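You operate a simulated robot arm through the tools that you are given. There is no shell and no other tool. Be economical: measure what you need, move in short steps, check, and stop when the job is done.

Carry out the task below with a simulated robot arm. There is one attempt and no reset: what you move stays moved.

## Task
Wash and dry grimy plate 2 in the washer drawer on LONG.
Fine: shut the drawer, red switch ON and blue switch set before you press START; at CLEAN hold DRY till the blue lamp lights, then red switch OFF.
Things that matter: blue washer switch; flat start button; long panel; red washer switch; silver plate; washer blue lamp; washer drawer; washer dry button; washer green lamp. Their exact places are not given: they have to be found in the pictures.

Only the result counts: the job must be done as asked and must still hold three seconds after the hand-in. Knocking over, shifting, dropping, spilling or breaking anything else fails it.

## Robot
A 7-joint arm with a two-finger gripper, on a carriage that runs on a rail from [-3, -1] to [2271, 703] (x, y) and turns from -2.897 to 2.897 rad about z. Base frame: it is fixed where the carriage stands at the start and does not move with it; the origin is on the floor, on the carriage's upright axis, x ahead of it, y to its left, z up. Units: mm, rad, N and s.
Its first joint turns from -2.601 to 2.601 rad. Places, roughly: blue washer switch [3000, 300, 1000]; flat start button [3000, 400, 1000]; long panel [-400, -900, 1000]; red washer switch [2900, 200, 1000]; washer blue lamp [2900, 0, 1100]; washer drawer [2900, 600, 800]; washer dry button [2900, 300, 1000]; washer green lamp [3000, 0, 1100]. Payload 2.45 kg.
Tool frame: the origin (TCP) lies between the finger pads and is the grasp point; the fingertips stand 26 mm ahead of it; z points along the fingers, y is the line along which they close. The gripper opens to 96 mm. The gripper's body begins 69 mm behind the TCP.
Orientation is told as [roll, pitch, yaw] about the base's x, y, z axes, in that order, counted from this pose: with the fingers straight down and closing along the base's y, the tool's x points along the base's -x, its y along +y and its z along -z.

## Interface
- The arm moves only by the tool drive_tool. Its argument "motion" is a list of rows, each a list of 7 numbers: the shift along the base's x, y, z in mm, then the turn, a rotation vector about the base's x, y, z in rad, then the finger opening in mm, from 0 to 96. In form: [[x, y, z, rx, ry, rz, jaw], ...]. A call has 1 to 8 rows; each row shifts and turns the commanded pose from where the row before left it. Each row takes 0.2 s and may step no farther than 50 mm and 0.15 rad from the row before; otherwise, or with a gripper value out of range, the whole call is refused. Where a pose cannot be reached the arm comes as near as it can. A force on the tool above 60 N (or 10 N above the force at the start of the call, whichever is more), or a blocked arm, ends the call early, and 0.2 s more pass. Each finger halts on what it meets, pressing with about 27 N; the grip force reading is that of the motor and also rises with nothing between the fingers. The clock runs only during rows and for 0.2 s after the last one: add rows that do not move to give the fingers time. The reply holds the time, the measured pose of the TCP, the force on the tool along the base axes, the opening and the grip force, in the units named above and with some noise, with the torque about the TCP (base axes, N m) and any sound that the robot's microphone picked up.
- Cameras (640 x 400 px; columns grow to the right, rows downward): "scene" is now at [24, 118.4, 1585.6]; the picture's right is [-0.58, -0.81, 0.00], its down [-0.48, 0.34, -0.81] and it looks along [0.66, -0.47, -0.59] (base axes); focal length 257 px, centre (320, 200). "wrist" rides on the gripper at [82, 3, -98] in the tool frame; the picture's right is [-0.04, 1.00, 0.00], its down [-0.73, -0.03, -0.68] and it looks along [-0.68, -0.03, 0.73] (tool axes); focal length 256 px, centre (320, 200).
- get_image(camera): a new picture of that camera. It takes no simulated time.
- move_column(by): slides the trunk up (or, below 0, down) by that many mm; the arm and the scene camera ride with it, the base frame stays. It gives what a move gives, with no picture.
- base_move(legs): drives the robot by 1 to 6 legs, each [ahead, left, turn to the left] in mm, mm and rad, along the robot's own axes; the way and the turn of a leg run together, so that a leg with both is an arc; at most 1500 mm and 3.142 rad a leg. The arm and the cameras ride along, it lands a little off, and it stops where it bumps. It keeps to its track: a leg is cut to what the track allows. It gives what a move gives.
- pan_tilt(pan, tilt): turns the head with the scene camera to pan (to the left, within 2.705 rad either way) and tilt (down, from -0.506 to 1.204), counted from straight ahead of the robot. It gives what a move gives.
- point_at(camera, pixels): for up to 12 pixels [column, row] of the newest picture of that camera ("zoom" is the newest enlarged one), the place [x, y, z] in the base frame of the surface seen there, good to about 3 mm. It takes no simulated time.
- zoom(camera, box): a new picture of the part [left, top, right, bottom] of that camera's present view, enlarged. It takes no simulated time.
- sign_off(): hands the job in; it is judged then, once.

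Keep the steps short. Do not move on a guess: measure, check each grasp and each placing, and mend mistakes. In all there are 90 turns and 62 pictures (those below and enlarged ones count). Leave the gripper open and the arm clear of the work at the hand-in unless told otherwise, and finish with a single line.

The tools are called after "Emit:" by a JSON object that holds its "api" and its "payload". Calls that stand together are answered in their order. drive_tool: Moves the arm, as the interface text tells. Its arguments: {"type":"object","properties":{"motion":{"type":"array","items":{"type":"array","items":{"type":"number"}}}},"required":["motion"]} The other tools are called the same way: move_column (by) slides the trunk up or down; base_move (legs) drives the base; pan_tilt (pan, tilt) turns the head that bears the scene camera; get_image (camera) takes a picture; point_at (camera, pixels) gives the place of the surface under pixels of a picture; zoom (camera, box) takes an enlarged picture of a part of a camera's view; sign_off () hands the job in.

At the start:

```text
time_s: 0.0
tool_pos: [615.1, 236.1, 971.5]
ee_rot: [0.001, -0.001, 0.001]
contact_force: [0.4, 0.1, 0.5]
torque: [0.03, 0.0, -0.04]
opening: 95.8
finger_force: 0.0
trunk travel left (down, up): [-575.0, 135.0]
robot x, y, heading: [-2.3, 1.1, -0.004]
head pan, tilt: [-0.625, 0.627]
```

scene: 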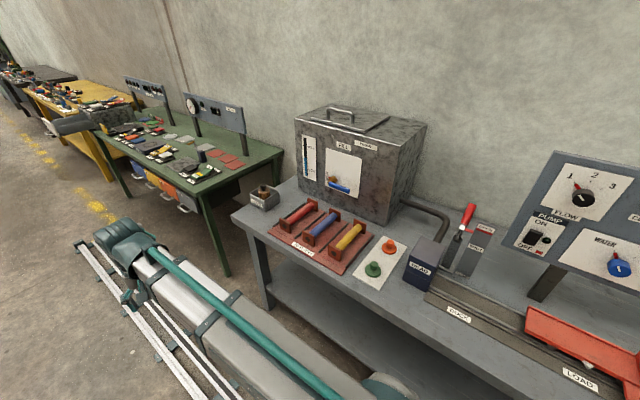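
wrist: 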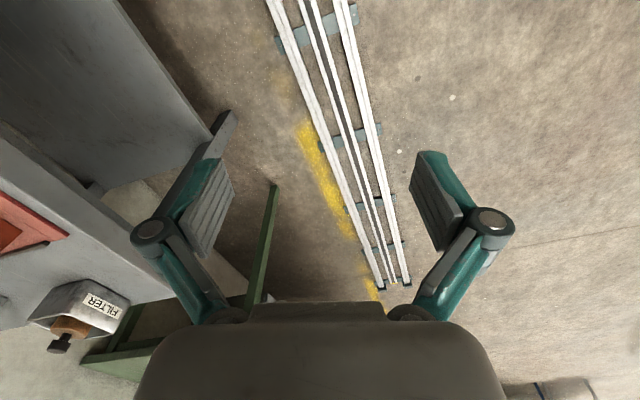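

I'll look around first: the head turns toward the long panel at [-400,-900].

Emit:
{"api": "pan_tilt", "payload": {"pan": -1.7, "tilt": 0.5}}

Emit:
{"api": "get_image", "payload": {"camera": "scene"}}

```text
time_s: 1.3
tool_pos: [615.3, 235.5, 971.8]
ee_rot: [-0.001, -0.001, -0.001]
contact_force: [0.3, -0.2, -0.8]
torque: [0.02, 0.0, 0.03]
opening: 95.9
finger_force: 0.0
trunk travel left (down, up): [-575.0, 135.0]
robot x, y, heading: [2.5, 0.8, -0.0]
head pan, tilt: [-1.7, 0.499]
```

```text
59 pictures are left
```

scene: 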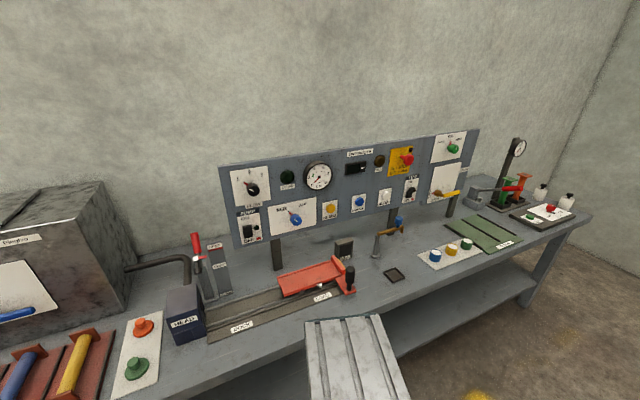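

The panel here is a long bench panel, and no washer is in view. The washer is near [2900,300], so I'll drive part-way along the rail and look.

Emit:
{"api": "base_move", "payload": {"legs": [[1340, 414, 0]]}}

Emit:
{"api": "pan_tilt", "payload": {"pan": -0.2, "tilt": 0.6}}

Emit:
{"api": "get_image", "payload": {"camera": "scene"}}

```text
time_s: 8.3
tool_pos: [1960.9, 658.4, 970.2]
ee_rot: [-0.001, 0.0, 0.008]
contact_force: [-0.8, 0.5, 0.0]
torque: [0.0, 0.02, -0.02]
opening: 96.3
finger_force: 0.1
trunk travel left (down, up): [-575.0, 135.0]
robot x, y, heading: [1345.5, 418.3, 0.011]
head pan, tilt: [-1.7, 0.499]
```

```text
time_s: 9.9
tool_pos: [1961.6, 657.4, 970.7]
ee_rot: [0.001, -0.001, 0.009]
contact_force: [-0.2, -0.8, -1.4]
torque: [0.0, -0.02, -0.01]
opening: 95.9
finger_force: 0.0
trunk travel left (down, up): [-575.0, 135.0]
robot x, y, heading: [1346.2, 416.1, 0.012]
head pan, tilt: [-0.201, 0.6]
```

```text
58 pictures are left
```

scene: 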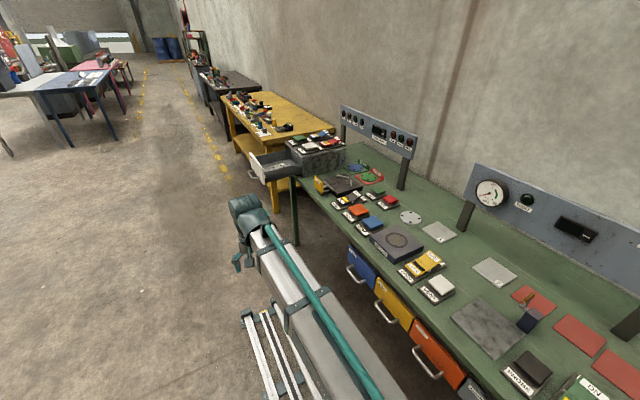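

The washer with its open drawer appears near (290,160) on the green bench. I'll enlarge that area.

Emit:
{"api": "zoom", "payload": {"camera": "scene", "box": [230, 90, 470, 240]}}

Emit:
{"api": "zoom", "payload": {"camera": "scene", "box": [320, 180, 640, 400]}}

```text
2.67 times, centred on (350, 165) of scene
```

zoom: 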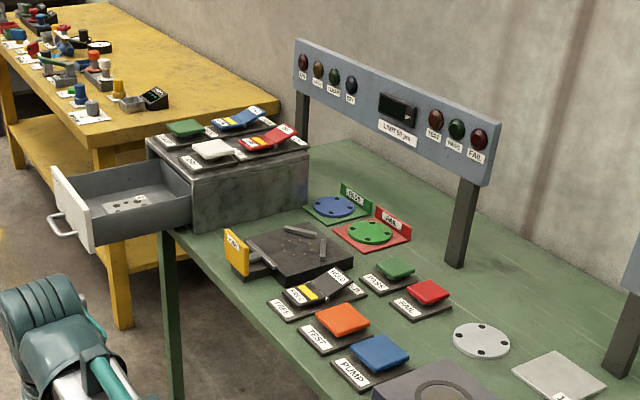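

```text
1.82 times, centred on (480, 290) of scene
```

zoom: 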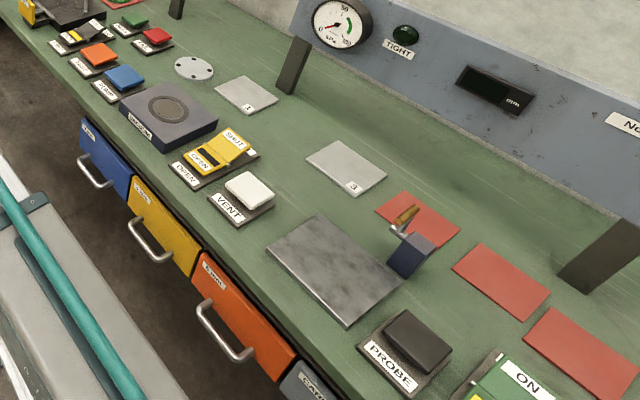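

I'll measure the drawer, washer parts and plates.

Emit:
{"api": "point_at", "payload": {"camera": "scene", "pixels": [[252, 158], [262, 182], [277, 168], [300, 146], [340, 152], [440, 232], [495, 270], [411, 217], [353, 110], [270, 160], [342, 185]]}}

```text
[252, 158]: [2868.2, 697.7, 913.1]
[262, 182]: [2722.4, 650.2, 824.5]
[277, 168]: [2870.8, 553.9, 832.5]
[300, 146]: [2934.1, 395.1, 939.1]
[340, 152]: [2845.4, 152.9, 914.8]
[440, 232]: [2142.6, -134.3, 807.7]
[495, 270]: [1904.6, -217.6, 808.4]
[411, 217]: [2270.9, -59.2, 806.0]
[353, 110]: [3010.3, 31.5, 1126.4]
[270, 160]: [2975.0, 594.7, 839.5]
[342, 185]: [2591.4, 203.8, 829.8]
```

Plates 1 and 3 are at (2143,-134) and (1905,-218). I'll look further right for plate 2.

Emit:
{"api": "pan_tilt", "payload": {"pan": -1.0, "tilt": 0.75}}

Emit:
{"api": "get_image", "payload": {"camera": "scene"}}

```text
time_s: 11.1
tool_pos: [1960.8, 657.5, 972.0]
ee_rot: [0.0, 0.0, 0.01]
contact_force: [0.3, 0.0, -0.2]
torque: [0.01, -0.02, -0.02]
opening: 96.1
finger_force: 0.1
trunk travel left (down, up): [-575.0, 135.0]
robot x, y, heading: [1347.3, 417.1, 0.006]
head pan, tilt: [-1.0, 0.75]
```

```text
55 pictures are left
```

scene: 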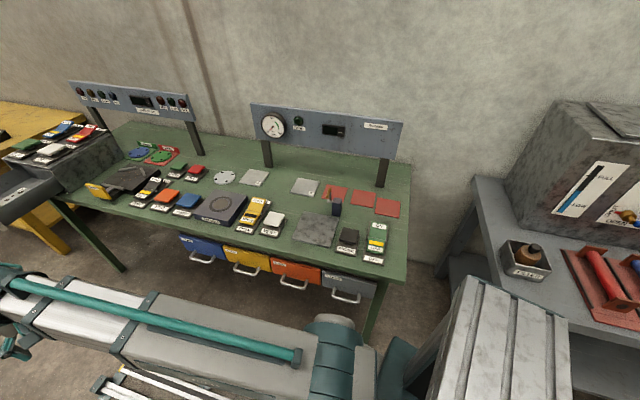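

Emit:
{"api": "zoom", "payload": {"camera": "scene", "box": [190, 150, 430, 300]}}

Emit:
{"api": "zoom", "payload": {"camera": "scene", "box": [0, 70, 240, 220]}}

```text
2.67 times, centred on (310, 225) of scene
```

zoom: 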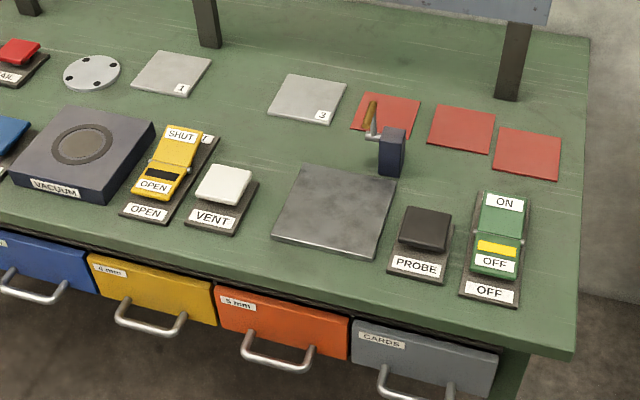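

```text
2.67 times, centred on (120, 145) of scene
```

zoom: 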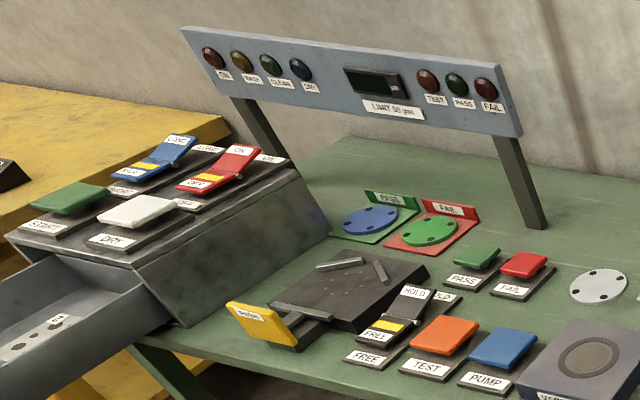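

The drawer seems already to hold a spotted, labelled square plate. I'll drive on along the rail, raising the trunk first so the arm passes clear, and look into the drawer.

Emit:
{"api": "move_column", "payload": {"by": 100}}

Emit:
{"api": "base_move", "payload": {"legs": [[815, 250, 0]]}}

Emit:
{"api": "pan_tilt", "payload": {"pan": -0.45, "tilt": 0.75}}

Emit:
{"api": "get_image", "payload": {"camera": "scene"}}

```text
time_s: 12.4
tool_pos: [1960.0, 658.2, 1071.8]
ee_rot: [-0.001, -0.001, 0.01]
contact_force: [-0.8, 0.0, 0.9]
torque: [0.02, 0.01, -0.01]
opening: 95.9
finger_force: 0.0
trunk travel left (down, up): [-675.0, 35.0]
robot x, y, heading: [1350.5, 416.4, 0.009]
head pan, tilt: [-1.0, 0.75]
```

```text
time_s: 16.9
tool_pos: [2777.1, 907.0, 1070.1]
ee_rot: [0.0, -0.001, 0.005]
contact_force: [0.7, -0.1, 0.2]
torque: [0.01, 0.01, -0.02]
opening: 96.2
finger_force: 0.1
trunk travel left (down, up): [-675.0, 35.0]
robot x, y, heading: [2160.8, 668.8, 0.006]
head pan, tilt: [-1.0, 0.75]
```

```text
time_s: 17.9
tool_pos: [2777.3, 907.3, 1070.6]
ee_rot: [0.0, -0.001, 0.005]
contact_force: [0.6, -0.5, 0.4]
torque: [0.05, 0.0, -0.02]
opening: 96.0
finger_force: 0.1
trunk travel left (down, up): [-675.0, 35.0]
robot x, y, heading: [2160.7, 670.4, 0.005]
head pan, tilt: [-0.45, 0.75]
```

```text
52 pictures are left
```

scene: 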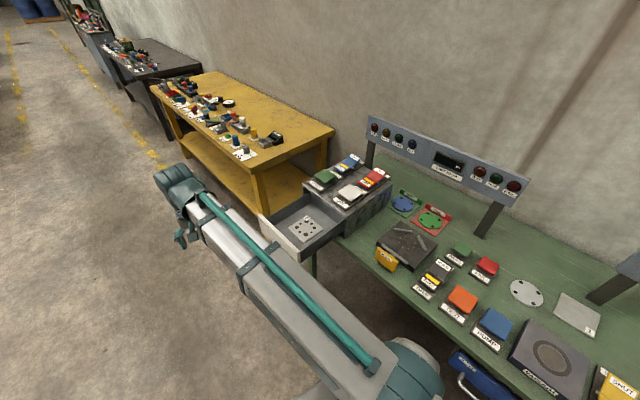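

Emit:
{"api": "zoom", "payload": {"camera": "scene", "box": [248, 140, 408, 270]}}

Emit:
{"api": "point_at", "payload": {"camera": "zoom", "pixels": [[232, 355], [20, 310], [80, 345], [300, 150], [415, 105], [420, 205], [510, 155], [480, 180], [380, 125], [540, 175], [150, 350], [40, 300]]}}

Emit:
{"api": "zoom", "payload": {"camera": "scene", "box": [355, 105, 535, 215]}}

```text
3.08 times, centred on (328, 205) of scene
```

zoom: 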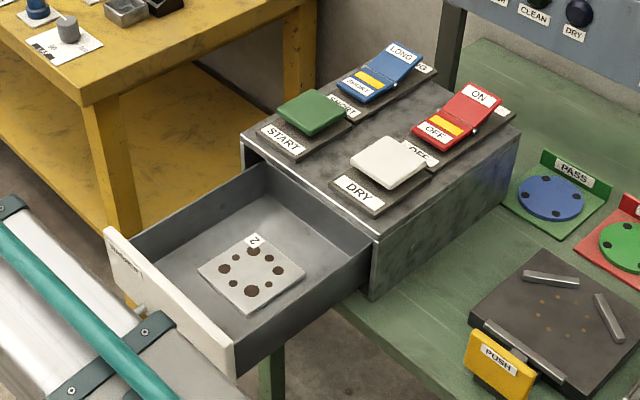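

```text
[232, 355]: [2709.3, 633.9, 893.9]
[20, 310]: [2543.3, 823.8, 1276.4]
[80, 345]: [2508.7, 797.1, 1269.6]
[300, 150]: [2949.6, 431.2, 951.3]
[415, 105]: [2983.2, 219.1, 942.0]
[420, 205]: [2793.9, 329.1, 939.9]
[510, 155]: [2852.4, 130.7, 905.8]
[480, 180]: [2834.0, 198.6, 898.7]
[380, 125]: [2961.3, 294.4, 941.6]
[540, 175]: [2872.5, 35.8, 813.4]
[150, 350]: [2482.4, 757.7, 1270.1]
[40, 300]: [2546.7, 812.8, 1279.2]
```

```text
3.56 times, centred on (445, 160) of scene
```

zoom: 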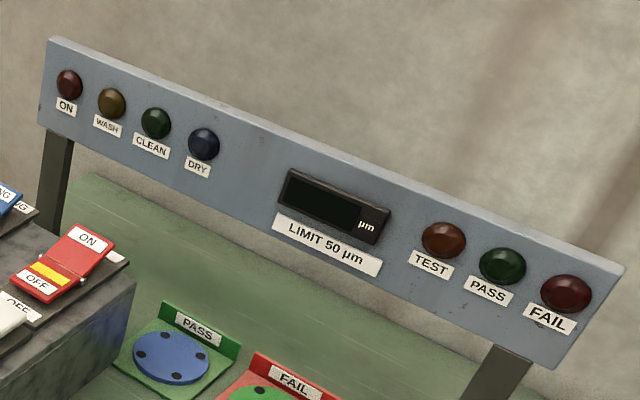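

Plate 2 (grimy, marked 2) already lies in the open drawer. The switches are rockers, with the ON and LONG ends raised, so they now sit at OFF and SHORT. I'll measure the controls precisely.

Emit:
{"api": "zoom", "payload": {"camera": "scene", "box": [300, 145, 400, 210]}}

Emit:
{"api": "point_at", "payload": {"camera": "zoom", "pixels": [[162, 180], [285, 262], [300, 95], [330, 70], [262, 120], [430, 205], [485, 135], [455, 175], [100, 265], [260, 335], [400, 250], [340, 65]]}}

```text
6.15 times, centred on (350, 178) of scene
```

zoom: 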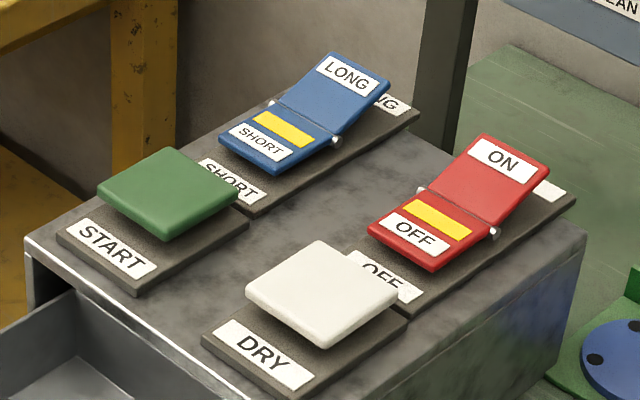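

```text
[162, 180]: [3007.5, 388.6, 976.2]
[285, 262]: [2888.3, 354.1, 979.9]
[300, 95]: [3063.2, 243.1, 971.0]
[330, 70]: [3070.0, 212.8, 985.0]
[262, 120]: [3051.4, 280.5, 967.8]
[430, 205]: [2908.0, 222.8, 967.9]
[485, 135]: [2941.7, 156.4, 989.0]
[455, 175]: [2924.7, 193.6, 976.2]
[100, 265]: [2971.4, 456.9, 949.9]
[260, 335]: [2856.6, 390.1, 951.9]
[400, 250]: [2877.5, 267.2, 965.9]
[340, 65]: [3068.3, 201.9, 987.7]
```

Positions are fine. Before closing the drawer I'll turn the tool about -1.27 rad in yaw, so the fingers' closing line runs along the drawer front and the wrist camera faces it. I'll also close the jaws.

Emit:
{"api": "drive_tool", "payload": {"motion": [[0, 0, 0, 0, 0, -0.145, 80], [0, 0, 0, 0, 0, -0.145, 60], [0, 0, 0, 0, 0, -0.145, 40], [0, 0, 0, 0, 0, -0.145, 20], [0, 0, 0, 0, 0, -0.145, 0], [0, 0, 0, 0, 0, -0.145, 0], [0, 0, 0, 0, 0, -0.145, 0], [0, 0, 0, 0, 0, -0.145, 0]]}}

Emit:
{"api": "drive_tool", "payload": {"motion": [[0, 0, 0, 0, 0, -0.11, 0], [0, 0, 0, 0, 0, 0, 0]]}}

Emit:
{"api": "get_image", "payload": {"camera": "wrist"}}

Emit:
{"api": "get_image", "payload": {"camera": "scene"}}

```text
time_s: 19.7
tool_pos: [2777.4, 906.9, 1070.8]
ee_rot: [0.001, -0.001, -1.158]
contact_force: [-0.6, -0.1, -0.6]
torque: [-0.01, 0.0, 0.0]
opening: 0.0
finger_force: 26.8
trunk travel left (down, up): [-675.0, 35.0]
robot x, y, heading: [2164.6, 667.4, 0.005]
head pan, tilt: [-0.45, 0.75]
```

```text
time_s: 20.3
tool_pos: [2777.8, 908.2, 1072.2]
ee_rot: [0.001, -0.001, -1.267]
contact_force: [-0.7, -0.3, -0.3]
torque: [0.0, -0.01, -0.01]
opening: 0.0
finger_force: 27.0
trunk travel left (down, up): [-675.0, 35.0]
robot x, y, heading: [2164.6, 668.6, 0.006]
head pan, tilt: [-0.45, 0.75]
```

```text
48 pictures are left
```

wrist: 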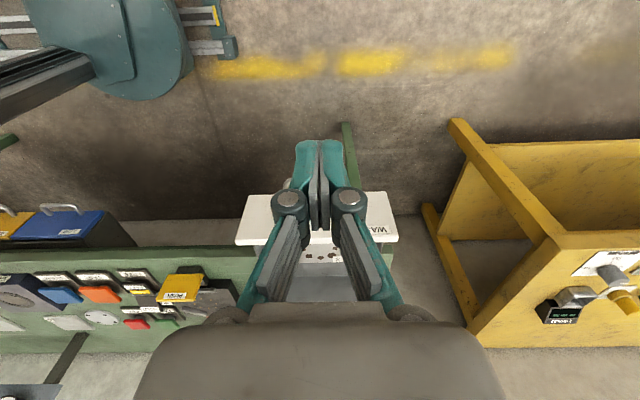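

```text
47 pictures are left
```

scene: 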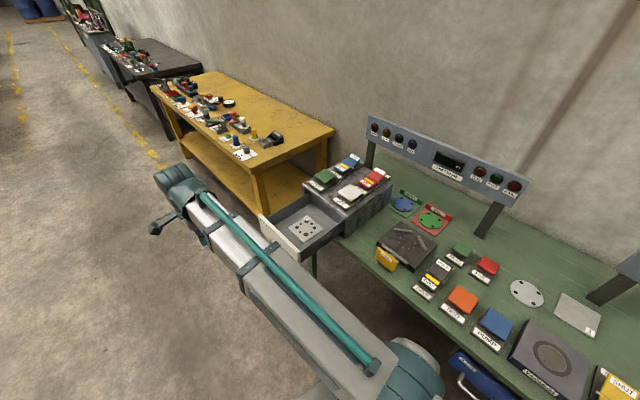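

In the wrist view the drawer front is level, spanning (236–398, 190–245), so the alignment is good. I'll measure it.

Emit:
{"api": "point_at", "payload": {"camera": "wrist", "pixels": [[240, 240], [246, 200], [395, 238], [385, 195], [262, 220], [268, 190], [290, 183], [258, 243], [385, 243]]}}

Emit:
{"api": "zoom", "payload": {"camera": "wrist", "box": [220, 170, 420, 300]}}

```text
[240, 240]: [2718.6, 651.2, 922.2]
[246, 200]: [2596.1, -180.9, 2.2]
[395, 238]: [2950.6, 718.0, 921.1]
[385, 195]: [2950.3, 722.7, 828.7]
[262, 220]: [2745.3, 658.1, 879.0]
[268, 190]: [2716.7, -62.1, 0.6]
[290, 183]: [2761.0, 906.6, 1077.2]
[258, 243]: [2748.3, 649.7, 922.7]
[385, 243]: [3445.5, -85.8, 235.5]
```

```text
3.08 times, centred on (320, 235) of wrist
```

zoom: 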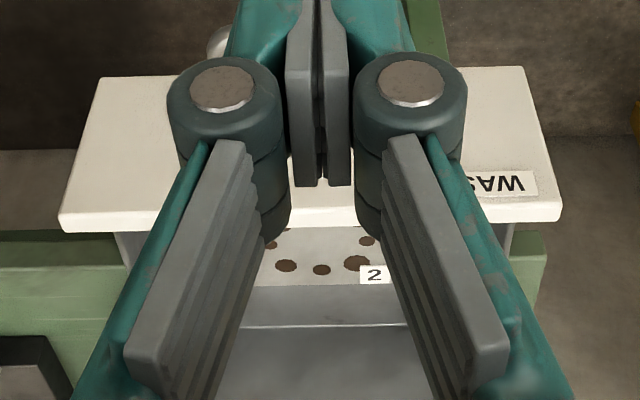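

The front panel runs from (2719,651) to (2951,718), z 829–922, with outward normal about (-0.28, 0.96). I'll push on the panel left of the handle with closed fingers. First I move to a stand-off about 60 mm outside it and come down to TCP z≈905.

Emit:
{"api": "drive_tool", "payload": {"motion": [[-10, -42, 0, 0, 0, 0, 0], [-10, -42, 0, 0, 0, 0, 0], [-10, -42, 0, 0, 0, 0, 0], [-8, -42, 0, 0, 0, 0, 0], [0, 0, -45, 0, 0, 0, 0], [0, 0, -45, 0, 0, 0, 0], [0, 0, -45, 0, 0, 0, 0], [0, 0, -30, 0, 0, 0, 0]]}}

Emit:
{"api": "get_image", "payload": {"camera": "wrist"}}

```text
time_s: 22.1
tool_pos: [2738.3, 740.5, 905.3]
ee_rot: [-0.001, -0.001, -1.266]
contact_force: [0.4, -0.9, 0.4]
torque: [0.02, -0.02, -0.01]
opening: 0.0
finger_force: 27.1
trunk travel left (down, up): [-675.0, 35.0]
robot x, y, heading: [2159.0, 667.6, 0.009]
head pan, tilt: [-0.45, 0.75]
```

```text
45 pictures are left
```

wrist: 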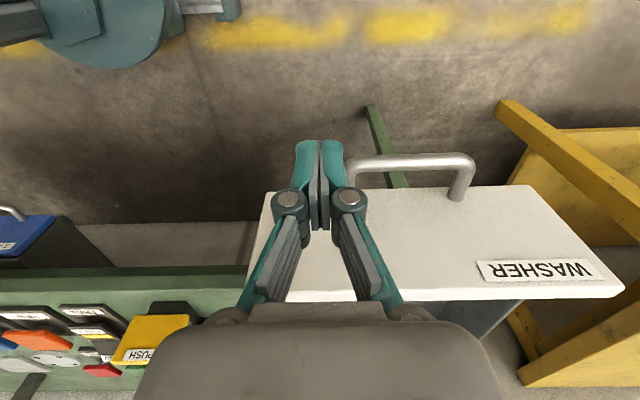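

The fingers are left of the handle and facing bare panel. I'll push along (0.285,-0.958) in 25 mm steps.

Emit:
{"api": "drive_tool", "payload": {"motion": [[7.1, -24, 0, 0, 0, 0, 0], [7.1, -24, 0, 0, 0, 0, 0], [7.1, -24, 0, 0, 0, 0, 0], [7.1, -24, 0, 0, 0, 0, 0], [7.1, -24, 0, 0, 0, 0, 0], [7.1, -24, 0, 0, 0, 0, 0], [7.1, -24, 0, 0, 0, 0, 0], [7.1, -24, 0, 0, 0, 0, 0]]}}

Emit:
{"api": "get_image", "payload": {"camera": "scene"}}

```text
time_s: 23.9
tool_pos: [2797.2, 548.2, 906.1]
ee_rot: [0.0, 0.0, -1.266]
contact_force: [0.8, -0.8, 1.0]
torque: [0.01, 0.0, -0.01]
opening: 0.0
finger_force: 28.0
trunk travel left (down, up): [-675.0, 35.0]
robot x, y, heading: [2165.6, 670.1, 0.005]
head pan, tilt: [-0.45, 0.75]
```

```text
44 pictures are left
```

scene: 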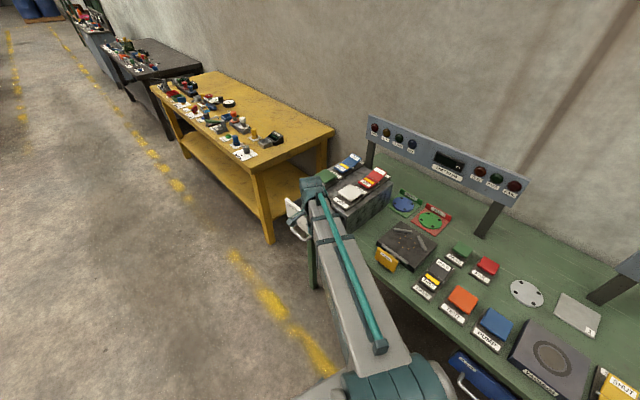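

The drawer is sliding in with little force. I'll continue in smaller steps until it stops.

Emit:
{"api": "drive_tool", "payload": {"motion": [[4.3, -14.4, 0, 0, 0, 0, 0], [4.3, -14.4, 0, 0, 0, 0, 0], [4.3, -14.4, 0, 0, 0, 0, 0], [4.3, -14.4, 0, 0, 0, 0, 0], [2.8, -9.6, 0, 0, 0, 0, 0], [0, 0, 0, 0, 0, 0, 0]]}}

Emit:
{"api": "get_image", "payload": {"camera": "wrist"}}

```text
time_s: 25.3
tool_pos: [2815.6, 479.3, 906.8]
ee_rot: [0.0, 0.0, -1.265]
contact_force: [-0.2, 0.3, 0.1]
torque: [-0.01, -0.02, 0.02]
opening: 0.0
finger_force: 28.8
trunk travel left (down, up): [-675.0, 35.0]
robot x, y, heading: [2162.8, 671.7, 0.006]
head pan, tilt: [-0.45, 0.75]
```

```text
43 pictures are left
```

wrist: 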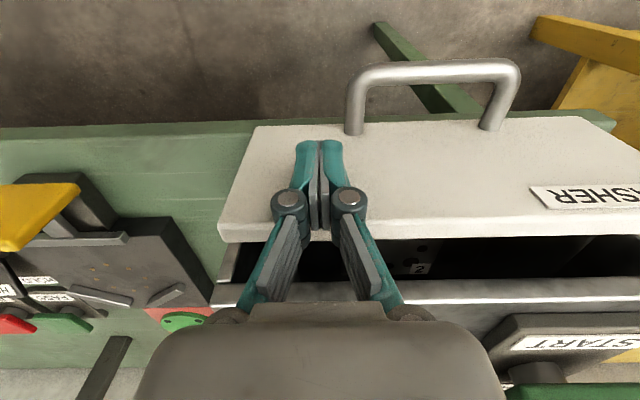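

The drawer is nearly shut, with a gap left between the panel and the washer body. I'll measure that gap.

Emit:
{"api": "point_at", "payload": {"camera": "wrist", "pixels": [[500, 235], [500, 292], [230, 240], [235, 300], [600, 395], [560, 345]]}}

```text
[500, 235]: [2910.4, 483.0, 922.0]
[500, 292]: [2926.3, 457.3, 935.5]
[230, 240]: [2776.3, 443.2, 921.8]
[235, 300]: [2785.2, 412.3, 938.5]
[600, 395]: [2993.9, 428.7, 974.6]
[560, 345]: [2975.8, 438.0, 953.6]
```

About 30 mm remains. I'll push on in small steps.

Emit:
{"api": "drive_tool", "payload": {"motion": [[2.3, -7.7, 0, 0, 0, 0, 0], [2.3, -7.7, 0, 0, 0, 0, 0], [1.7, -5.7, 0, 0, 0, 0, 0], [1.4, -4.8, 0, 0, 0, 0, 0], [1.4, -4.8, 0, 0, 0, 0, 0], [0.9, -2.9, 0, 0, 0, 0, 0], [0, 0, 0, 0, 0, 0, 0]]}}

Emit:
{"api": "get_image", "payload": {"camera": "wrist"}}

```text
time_s: 26.9
tool_pos: [2823.5, 454.1, 905.6]
ee_rot: [-0.001, 0.005, -1.265]
contact_force: [-17.5, 39.9, -12.8]
torque: [-0.22, -0.29, -0.17]
opening: 5.7
finger_force: 28.7
trunk travel left (down, up): [-675.0, 35.0]
robot x, y, heading: [2162.4, 672.8, 0.005]
head pan, tilt: [-0.45, 0.75]
```

```text
42 pictures are left
```

wrist: 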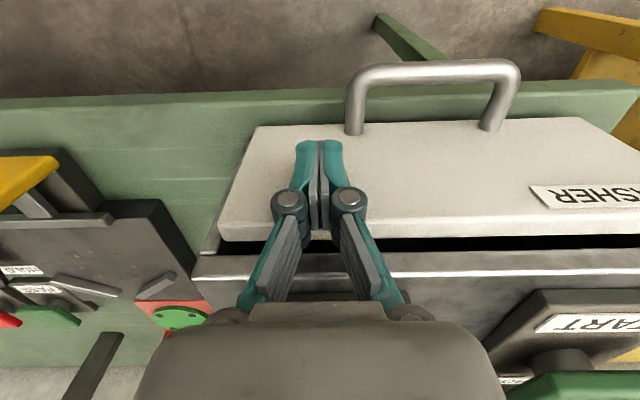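

There is 43 N along the normal, so something stopped the push. I'll check the gap and whether the hand is touching the DRY button.

Emit:
{"api": "point_at", "payload": {"camera": "wrist", "pixels": [[500, 232], [500, 258], [230, 235], [240, 264], [420, 240], [420, 262], [480, 243]]}}

Emit:
{"api": "zoom", "payload": {"camera": "scene", "box": [270, 140, 420, 260]}}

Emit:
{"api": "zoom", "payload": {"camera": "wrist", "box": [180, 200, 640, 340]}}

```text
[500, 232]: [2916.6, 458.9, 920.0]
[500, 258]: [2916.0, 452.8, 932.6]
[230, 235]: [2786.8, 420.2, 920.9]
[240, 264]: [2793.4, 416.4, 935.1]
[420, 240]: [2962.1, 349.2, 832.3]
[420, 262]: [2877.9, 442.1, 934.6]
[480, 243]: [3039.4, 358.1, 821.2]
```

```text
3.33 times, centred on (345, 200) of scene
```

zoom: 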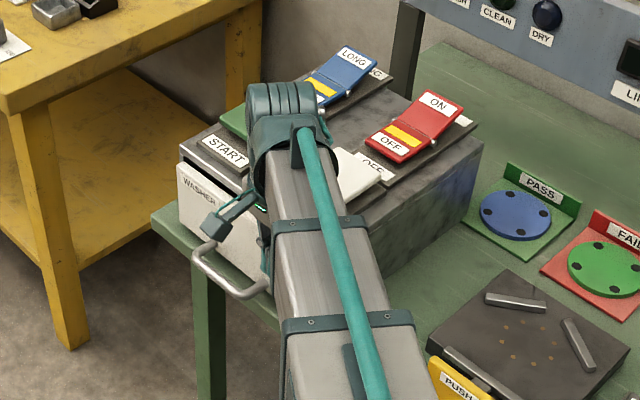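

```text
1.39 times, centred on (410, 270) of wrist
```

zoom: 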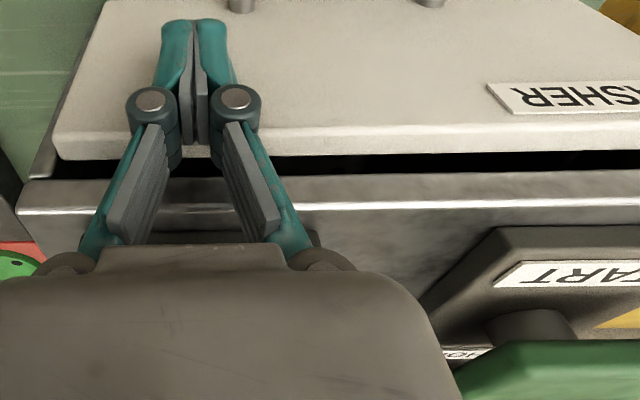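

The torque about the TCP is small, so the contact is at the fingers: the drawer has reached its stop. I'll back off and inspect.

Emit:
{"api": "drive_tool", "payload": {"motion": [[-5.7, 19.2, 0, 0, 0, 0, 0], [-14, 45, 0, 0, 0, 0, 0], [0, 0, 50, 0, 0, 0, 0], [0, 0, 50, 0, 0, 0, 0], [0, 0, 30, 0, 0, 0, 0]]}}

Emit:
{"api": "get_image", "payload": {"camera": "wrist"}}

Emit:
{"api": "zoom", "payload": {"camera": "scene", "box": [270, 110, 430, 240]}}

```text
time_s: 28.1
tool_pos: [2806.0, 512.1, 1037.1]
ee_rot: [-0.001, 0.001, -1.267]
contact_force: [-0.3, -0.1, 0.2]
torque: [0.02, 0.02, 0.0]
opening: 0.2
finger_force: 28.1
trunk travel left (down, up): [-675.0, 35.0]
robot x, y, heading: [2161.9, 669.8, 0.005]
head pan, tilt: [-0.45, 0.75]
```

```text
39 pictures are left
```

wrist: 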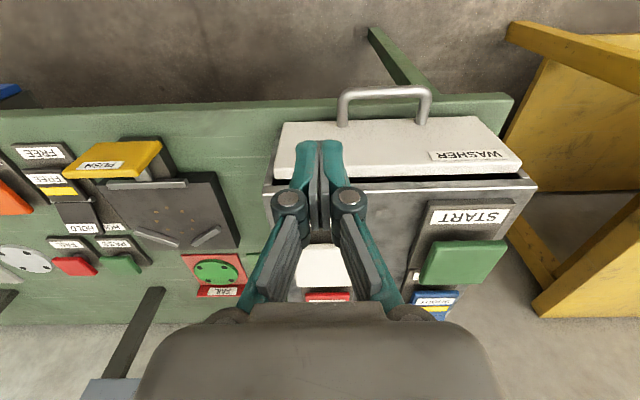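

```text
3.08 times, centred on (350, 175) of scene
```

zoom: 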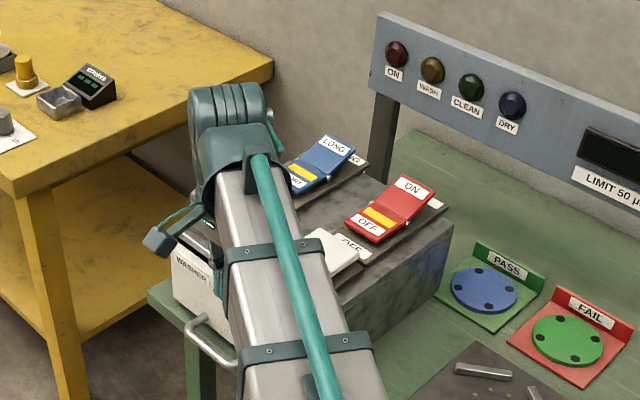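

The drawer looks shut. I'll raise the tool a little and drive to the end of the rail, so LONG and ON come within reach.

Emit:
{"api": "drive_tool", "payload": {"motion": [[0, 0, 40, 0, 0, 0, 0], [0, 0, 20, 0, 0, 0, 0]]}}

Emit:
{"api": "base_move", "payload": {"legs": [[102, 32, 0]]}}

Emit:
{"api": "get_image", "payload": {"camera": "wrist"}}

```text
time_s: 28.7
tool_pos: [2806.2, 511.4, 1096.3]
ee_rot: [0.0, 0.0, -1.265]
contact_force: [-0.5, 0.1, -0.1]
torque: [0.02, 0.03, -0.02]
opening: 0.0
finger_force: 28.6
trunk travel left (down, up): [-675.0, 35.0]
robot x, y, heading: [2165.7, 673.1, 0.004]
head pan, tilt: [-0.45, 0.75]
```

```text
time_s: 29.9
tool_pos: [2908.7, 543.6, 1095.8]
ee_rot: [-0.001, 0.0, -1.267]
contact_force: [0.8, 0.8, -0.8]
torque: [-0.01, 0.04, 0.01]
opening: 0.1
finger_force: 28.3
trunk travel left (down, up): [-675.0, 35.0]
robot x, y, heading: [2261.9, 701.8, 0.005]
head pan, tilt: [-0.45, 0.75]
```

```text
37 pictures are left
```

wrist: 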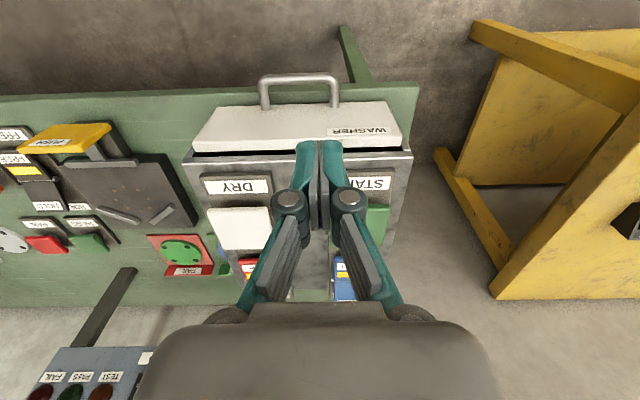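

I'll take a fresh scene view to get exact places for the rocker ends and buttons.

Emit:
{"api": "zoom", "payload": {"camera": "scene", "box": [270, 120, 450, 250]}}

Emit:
{"api": "point_at", "payload": {"camera": "wrist", "pixels": [[243, 228], [215, 212], [270, 245], [378, 222], [240, 185], [372, 183]]}}

```text
3.08 times, centred on (360, 185) of scene
```

zoom: 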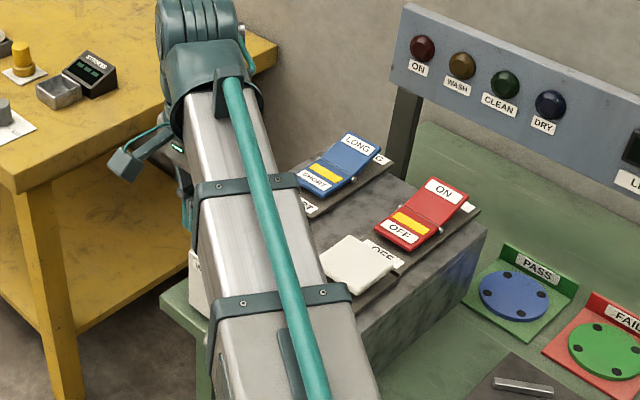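

```text
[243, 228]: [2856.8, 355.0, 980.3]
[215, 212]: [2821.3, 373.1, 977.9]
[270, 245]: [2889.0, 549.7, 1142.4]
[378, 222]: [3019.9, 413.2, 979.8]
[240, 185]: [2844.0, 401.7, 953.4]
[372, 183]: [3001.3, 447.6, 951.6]
```

Emit:
{"api": "point_at", "payload": {"camera": "zoom", "pixels": [[441, 190], [430, 205], [398, 231], [409, 218], [455, 186], [425, 183], [358, 145], [345, 157], [314, 182], [328, 172], [352, 138], [360, 262]]}}

```text
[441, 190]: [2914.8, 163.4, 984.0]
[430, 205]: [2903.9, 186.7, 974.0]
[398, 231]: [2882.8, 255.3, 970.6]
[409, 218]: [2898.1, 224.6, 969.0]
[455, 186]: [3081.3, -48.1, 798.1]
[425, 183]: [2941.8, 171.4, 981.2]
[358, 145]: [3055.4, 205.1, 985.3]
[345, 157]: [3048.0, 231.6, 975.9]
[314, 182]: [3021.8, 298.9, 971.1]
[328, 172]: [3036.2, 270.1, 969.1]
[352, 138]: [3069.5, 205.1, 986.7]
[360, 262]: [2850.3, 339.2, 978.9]
```

Rocker ends: red ON ≈(2915,163,984), blue LONG ≈(3056,204,985). I'll move above the ON end at the present height, with fingertips about 1070.

Emit:
{"api": "drive_tool", "payload": {"motion": [[1, -48, 0, 0, 0, 0, 0], [1, -48, 0, 0, 0, 0, 0], [1, -48, 0, 0, 0, 0, 0], [1, -48, 0, 0, 0, 0, 0], [1, -48, 0, 0, 0, 0, 0], [1, -48, 0, 0, 0, 0, 0], [1, -48, 0, 0, 0, 0, 0], [1, -47, 0, 0, 0, 0, 0]]}}

Emit:
{"api": "get_image", "payload": {"camera": "wrist"}}

Emit:
{"api": "get_image", "payload": {"camera": "scene"}}

```text
time_s: 31.7
tool_pos: [2916.7, 158.2, 1097.3]
ee_rot: [0.0, 0.0, -1.267]
contact_force: [-0.2, 0.0, -0.6]
torque: [-0.01, 0.01, -0.01]
opening: 0.1
finger_force: 28.4
trunk travel left (down, up): [-675.0, 35.0]
robot x, y, heading: [2261.3, 701.2, 0.009]
head pan, tilt: [-0.45, 0.75]
```

```text
35 pictures are left
```

wrist: 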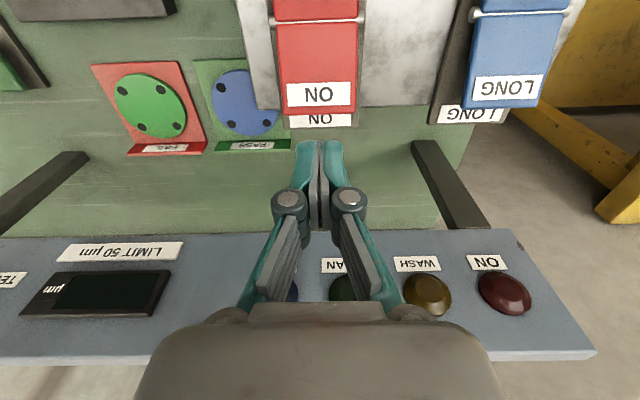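

```text
34 pictures are left
```

scene: 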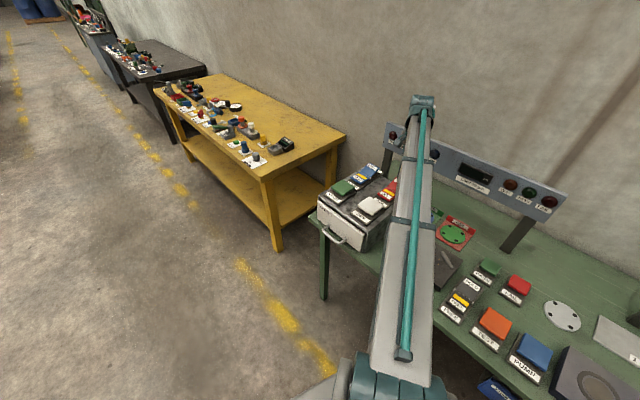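

The wrist view shows the ON label at (317,95) and LONG at (508,87), with the lamps below. I'll measure these points.

Emit:
{"api": "point_at", "payload": {"camera": "wrist", "pixels": [[318, 95], [318, 108], [282, 108], [352, 108], [316, 60], [318, 25], [508, 88], [505, 102], [515, 40], [345, 290], [400, 262]]}}

```text
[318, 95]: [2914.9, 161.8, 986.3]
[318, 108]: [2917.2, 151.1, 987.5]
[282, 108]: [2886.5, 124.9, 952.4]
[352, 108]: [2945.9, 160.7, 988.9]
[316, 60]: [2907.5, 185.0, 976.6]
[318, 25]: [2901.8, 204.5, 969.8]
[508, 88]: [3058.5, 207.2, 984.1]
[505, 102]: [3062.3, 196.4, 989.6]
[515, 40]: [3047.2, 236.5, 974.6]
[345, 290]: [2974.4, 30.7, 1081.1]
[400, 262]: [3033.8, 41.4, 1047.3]
```

The ON label centre is (2915,162,986). I'll go down onto it: free descent first, then small pressing steps.

Emit:
{"api": "drive_tool", "payload": {"motion": [[-2, 6, -40, 0, 0, 0, 0], [0, 0, -38, 0, 0, 0, 0], [0, 0, -6, 0, 0, 0, 0], [0, 0, -5, 0, 0, 0, 0], [0, 0, -5, 0, 0, 0, 0], [0, 0, -5, 0, 0, 0, 0], [0, 0, 0, 0, 0, 0, 0]]}}

Emit:
{"api": "get_image", "payload": {"camera": "wrist"}}

```text
time_s: 33.3
tool_pos: [2914.1, 165.9, 996.9]
ee_rot: [-0.001, -0.001, -1.266]
contact_force: [-0.5, 0.6, 0.0]
torque: [-0.03, -0.02, 0.02]
opening: 0.0
finger_force: 28.4
trunk travel left (down, up): [-675.0, 35.0]
robot x, y, heading: [2263.7, 700.0, 0.009]
head pan, tilt: [-0.45, 0.75]
```

```text
33 pictures are left
```

wrist: 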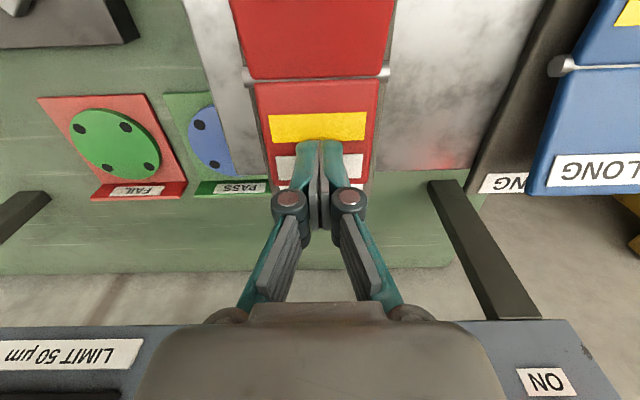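

The yellow strip now shows on the ON half, so the switch is over. I'll raise and move above LONG (3058,207).

Emit:
{"api": "drive_tool", "payload": {"motion": [[0, 0, 45, 0, 0, 0, 0], [0, 0, 45, 0, 0, 0, 0], [48, 14, 0, 0, 0, 0, 0], [48, 14, 0, 0, 0, 0, 0], [48, 14, 0, 0, 0, 0, 0], [0, 0, 0, 0, 0, 0, 0]]}}

Emit:
{"api": "get_image", "payload": {"camera": "wrist"}}

```text
time_s: 34.7
tool_pos: [3057.7, 205.7, 1088.7]
ee_rot: [0.0, 0.001, -1.265]
contact_force: [0.8, 0.7, -0.1]
torque: [-0.01, 0.01, -0.03]
opening: 0.1
finger_force: 28.3
trunk travel left (down, up): [-675.0, 35.0]
robot x, y, heading: [2260.8, 701.5, 0.009]
head pan, tilt: [-0.45, 0.75]
```

```text
32 pictures are left
```

wrist: 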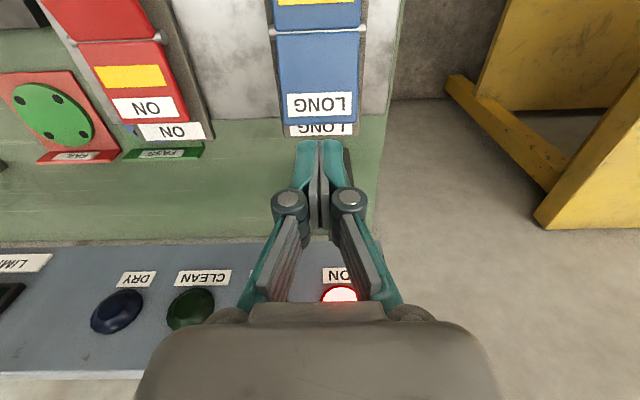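

The red ON lamp is lit and the tool is above LONG. I'll press it the same way.

Emit:
{"api": "drive_tool", "payload": {"motion": [[0, 2, -40, 0, 0, 0, 0], [0, 0, -30, 0, 0, 0, 0], [0, 0, -6, 0, 0, 0, 0], [0, 0, -5, 0, 0, 0, 0], [0, 0, -5, 0, 0, 0, 0], [0, 0, -5, 0, 0, 0, 0], [0, 0, 0, 0, 0, 0, 0]]}}

Emit:
{"api": "drive_tool", "payload": {"motion": [[0, 0, 45, 0, 0, 0, 0], [0, 0, 45, 0, 0, 0, 0], [0, 0, 0, 0, 0, 0, 0]]}}

Emit:
{"api": "get_image", "payload": {"camera": "wrist"}}

```text
time_s: 36.3
tool_pos: [3057.9, 209.0, 996.2]
ee_rot: [-0.001, 0.0, -1.265]
contact_force: [0.0, 0.6, -0.2]
torque: [-0.01, 0.0, 0.03]
opening: 0.0
finger_force: 28.5
trunk travel left (down, up): [-675.0, 35.0]
robot x, y, heading: [2262.6, 701.3, 0.005]
head pan, tilt: [-0.45, 0.75]
```

```text
time_s: 37.1
tool_pos: [3057.7, 209.5, 1087.5]
ee_rot: [0.001, 0.0, -1.265]
contact_force: [0.3, -0.1, 0.1]
torque: [0.02, 0.03, 0.02]
opening: 0.1
finger_force: 29.0
trunk travel left (down, up): [-675.0, 35.0]
robot x, y, heading: [2262.6, 704.6, 0.009]
head pan, tilt: [-0.45, 0.75]
```

```text
31 pictures are left
```

wrist: 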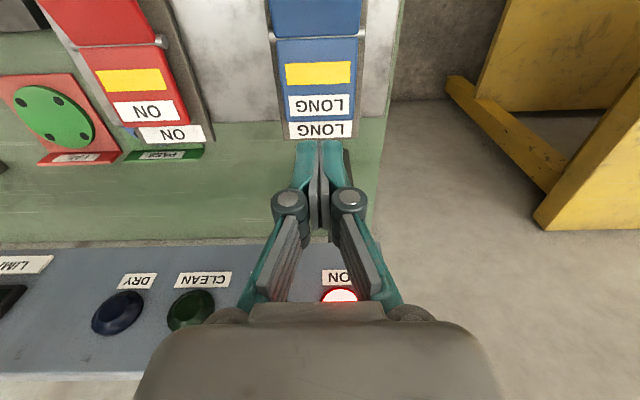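

LONG is set. Next I move above START (≈3013,402).

Emit:
{"api": "drive_tool", "payload": {"motion": [[-11, 48, 0, 0, 0, 0, 0], [-11, 48, 0, 0, 0, 0, 0], [-11, 48, 0, 0, 0, 0, 0], [-12, 48, 0, 0, 0, 0, 0], [0, 0, 0, 0, 0, 0, 0]]}}

Emit:
{"api": "get_image", "payload": {"camera": "wrist"}}

Emit:
{"api": "point_at", "payload": {"camera": "wrist", "pixels": [[320, 110], [290, 110], [350, 110], [320, 80], [320, 130], [320, 40]]}}

```text
time_s: 38.3
tool_pos: [3011.4, 402.8, 1086.3]
ee_rot: [0.0, 0.001, -1.265]
contact_force: [0.2, -0.3, 0.5]
torque: [-0.04, -0.04, 0.0]
opening: 0.0
finger_force: 28.9
trunk travel left (down, up): [-675.0, 35.0]
robot x, y, heading: [2265.7, 699.6, 0.009]
head pan, tilt: [-0.45, 0.75]
```

```text
30 pictures are left
```

wrist: 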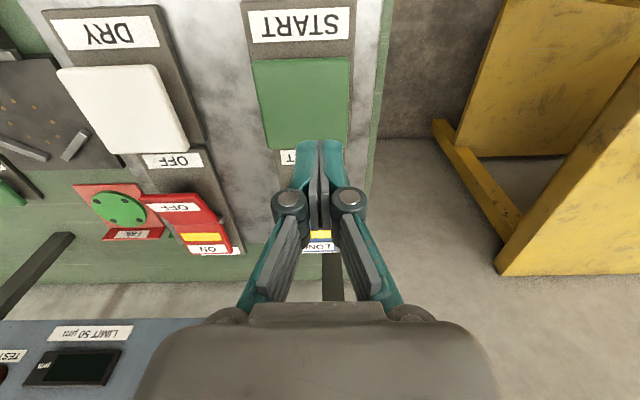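

```text
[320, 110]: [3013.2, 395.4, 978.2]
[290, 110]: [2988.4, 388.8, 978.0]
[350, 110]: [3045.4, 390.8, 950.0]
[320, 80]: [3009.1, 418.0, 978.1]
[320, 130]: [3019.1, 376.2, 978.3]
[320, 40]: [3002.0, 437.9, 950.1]
```

The START cap centre is about (3000,397,978). I'll shift 12 mm and press in small steps.

Emit:
{"api": "drive_tool", "payload": {"motion": [[-11, -5, -40, 0, 0, 0, 0], [0, 0, -36, 0, 0, 0, 0], [0, 0, -6, 0, 0, 0, 0], [0, 0, -4, 0, 0, 0, 0], [0, 0, -4, 0, 0, 0, 0], [0, 0, -3, 0, 0, 0, 0], [0, 0, 0, 0, 0, 0, 0]]}}

Emit:
{"api": "zoom", "payload": {"camera": "scene", "box": [320, 100, 580, 240]}}

```text
time_s: 39.9
tool_pos: [3002.4, 396.6, 993.6]
ee_rot: [0.001, 0.0, -1.265]
contact_force: [1.1, 1.2, 4.1]
torque: [0.05, -0.01, 0.05]
opening: 6.0
finger_force: 28.2
trunk travel left (down, up): [-675.0, 35.0]
robot x, y, heading: [2261.1, 699.0, 0.006]
head pan, tilt: [-0.45, 0.75]
heard: click
```

```text
2.46 times, centred on (450, 170) of scene
```

zoom: 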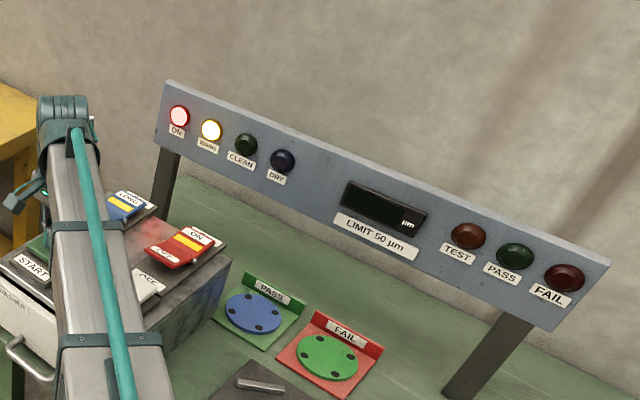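

A click was heard and the WASH lamp is lit. I'll release and move above DRY (≈2857,355).

Emit:
{"api": "drive_tool", "payload": {"motion": [[0, 0, 35, 0, 0, 0, 0], [-48, -14, 0, 0, 0, 0, 0], [-48, -14, 0, 0, 0, 0, 0], [-48, -13, 0, 0, 0, 0, 0], [0, 0, 0, 0, 0, 0, 0]]}}

Emit:
{"api": "get_image", "payload": {"camera": "wrist"}}

Emit:
{"api": "point_at", "payload": {"camera": "wrist", "pixels": [[320, 110], [280, 80], [360, 80], [320, 80], [320, 50], [320, 20]]}}

Emit:
{"api": "zoom", "payload": {"camera": "scene", "box": [320, 100, 580, 240]}}

```text
time_s: 41.1
tool_pos: [2858.7, 354.1, 1028.4]
ee_rot: [0.0, 0.0, -1.266]
contact_force: [-0.7, -0.1, 1.0]
torque: [0.02, 0.02, 0.01]
opening: 0.0
finger_force: 28.4
trunk travel left (down, up): [-675.0, 35.0]
robot x, y, heading: [2265.0, 699.0, 0.011]
head pan, tilt: [-0.45, 0.75]
```

```text
28 pictures are left
```

wrist: 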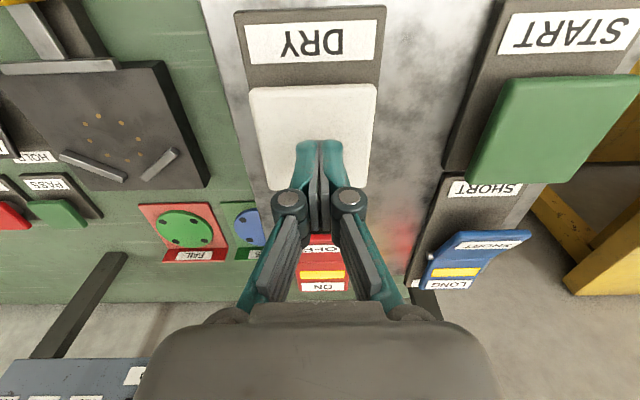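

```text
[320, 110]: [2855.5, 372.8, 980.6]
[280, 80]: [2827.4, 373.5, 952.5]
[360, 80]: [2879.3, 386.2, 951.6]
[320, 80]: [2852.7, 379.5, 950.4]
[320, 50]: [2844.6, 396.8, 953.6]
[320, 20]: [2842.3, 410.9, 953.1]
```

```text
2.46 times, centred on (450, 170) of scene
```

zoom: 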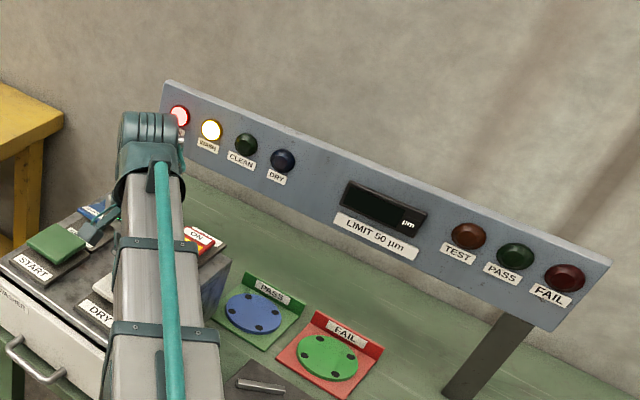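

The tool is over DRY and the lamps show in the scene view. I'll wait for CLEAN.

Emit:
{"api": "drive_tool", "payload": {"motion": [[0, 0, 0, 0, 0, 0, 0], [0, 0, 0, 0, 0, 0, 0], [0, 0, 0, 0, 0, 0, 0], [0, 0, 0, 0, 0, 0, 0], [0, 0, 0, 0, 0, 0, 0], [0, 0, 0, 0, 0, 0, 0], [0, 0, 0, 0, 0, 0, 0], [0, 0, 0, 0, 0, 0, 0]]}}

Emit:
{"api": "drive_tool", "payload": {"motion": [[0, 0, 0, 0, 0, 0, 0], [0, 0, 0, 0, 0, 0, 0], [0, 0, 0, 0, 0, 0, 0], [0, 0, 0, 0, 0, 0, 0], [0, 0, 0, 0, 0, 0, 0], [0, 0, 0, 0, 0, 0, 0], [0, 0, 0, 0, 0, 0, 0], [0, 0, 0, 0, 0, 0, 0]]}}

Emit:
{"api": "zoom", "payload": {"camera": "scene", "box": [320, 100, 580, 240]}}

```text
time_s: 42.9
tool_pos: [2859.1, 355.5, 1027.2]
ee_rot: [0.0, -0.002, -1.266]
contact_force: [-0.1, -0.2, -0.3]
torque: [0.0, 0.02, 0.02]
opening: 0.0
finger_force: 28.5
trunk travel left (down, up): [-675.0, 35.0]
robot x, y, heading: [2262.9, 698.6, 0.004]
head pan, tilt: [-0.45, 0.75]
```

```text
time_s: 44.7
tool_pos: [2859.1, 355.4, 1027.5]
ee_rot: [0.0, -0.001, -1.266]
contact_force: [-0.5, 1.0, 0.5]
torque: [-0.04, 0.04, 0.02]
opening: 0.2
finger_force: 28.1
trunk travel left (down, up): [-675.0, 35.0]
robot x, y, heading: [2262.7, 701.4, 0.005]
head pan, tilt: [-0.45, 0.75]
```

```text
2.46 times, centred on (450, 170) of scene
```

zoom: 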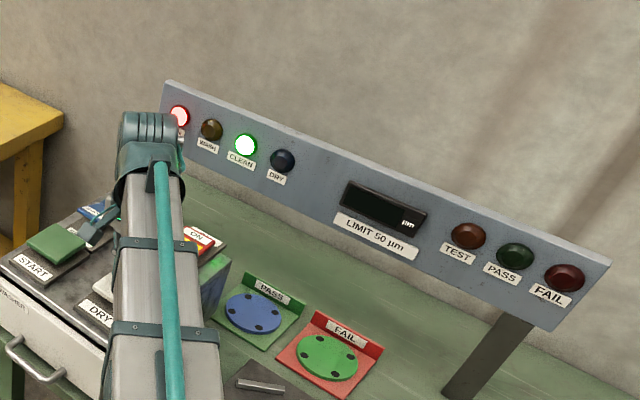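

CLEAN is lit and WASH is off. I'll press DRY to the depth that worked for START and hold it.

Emit:
{"api": "drive_tool", "payload": {"motion": [[0, 0, -18, 0, 0, 0, 0], [0, 0, -5, 0, 0, 0, 0], [0, 0, -5, 0, 0, 0, 0], [0, 0, -4, 0, 0, 0, 0], [0, 0, -3, 0, 0, 0, 0], [0, 0, 0, 0, 0, 0, 0], [0, 0, 0, 0, 0, 0, 0]]}}

Emit:
{"api": "zoom", "payload": {"camera": "scene", "box": [320, 100, 580, 240]}}

```text
time_s: 46.3
tool_pos: [2858.4, 355.5, 992.0]
ee_rot: [0.0, 0.001, -1.265]
contact_force: [0.2, 0.0, 3.5]
torque: [-0.01, 0.0, 0.01]
opening: 5.8
finger_force: 28.4
trunk travel left (down, up): [-675.0, 35.0]
robot x, y, heading: [2265.8, 702.4, 0.004]
head pan, tilt: [-0.45, 0.75]
heard: click
```

```text
2.46 times, centred on (450, 170) of scene
```

zoom: 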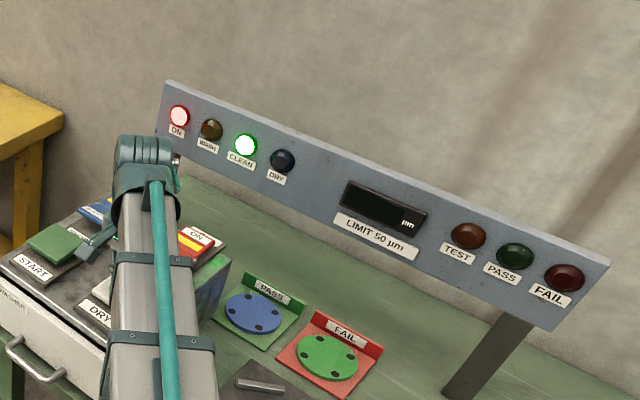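

DRY clicked. I'll keep holding and watch for the blue lamp.

Emit:
{"api": "drive_tool", "payload": {"motion": [[0, 0, 0, 0, 0, 0, 0], [0, 0, 0, 0, 0, 0, 0], [0, 0, 0, 0, 0, 0, 0], [0, 0, 0, 0, 0, 0, 0], [0, 0, 0, 0, 0, 0, 0], [0, 0, 0, 0, 0, 0, 0]]}}

Emit:
{"api": "zoom", "payload": {"camera": "scene", "box": [320, 100, 580, 240]}}

```text
time_s: 47.7
tool_pos: [2858.6, 355.9, 993.9]
ee_rot: [0.002, -0.002, -1.267]
contact_force: [-0.4, -0.4, 3.5]
torque: [-0.03, 0.0, -0.03]
opening: 6.2
finger_force: 28.4
trunk travel left (down, up): [-675.0, 35.0]
robot x, y, heading: [2267.6, 698.4, 0.01]
head pan, tilt: [-0.45, 0.75]
```

```text
2.46 times, centred on (450, 170) of scene
```

zoom: 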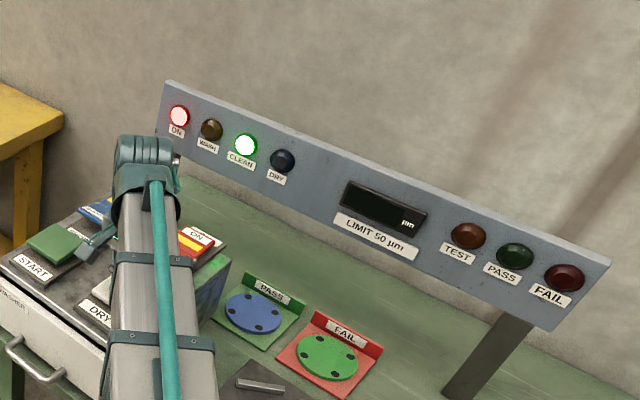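

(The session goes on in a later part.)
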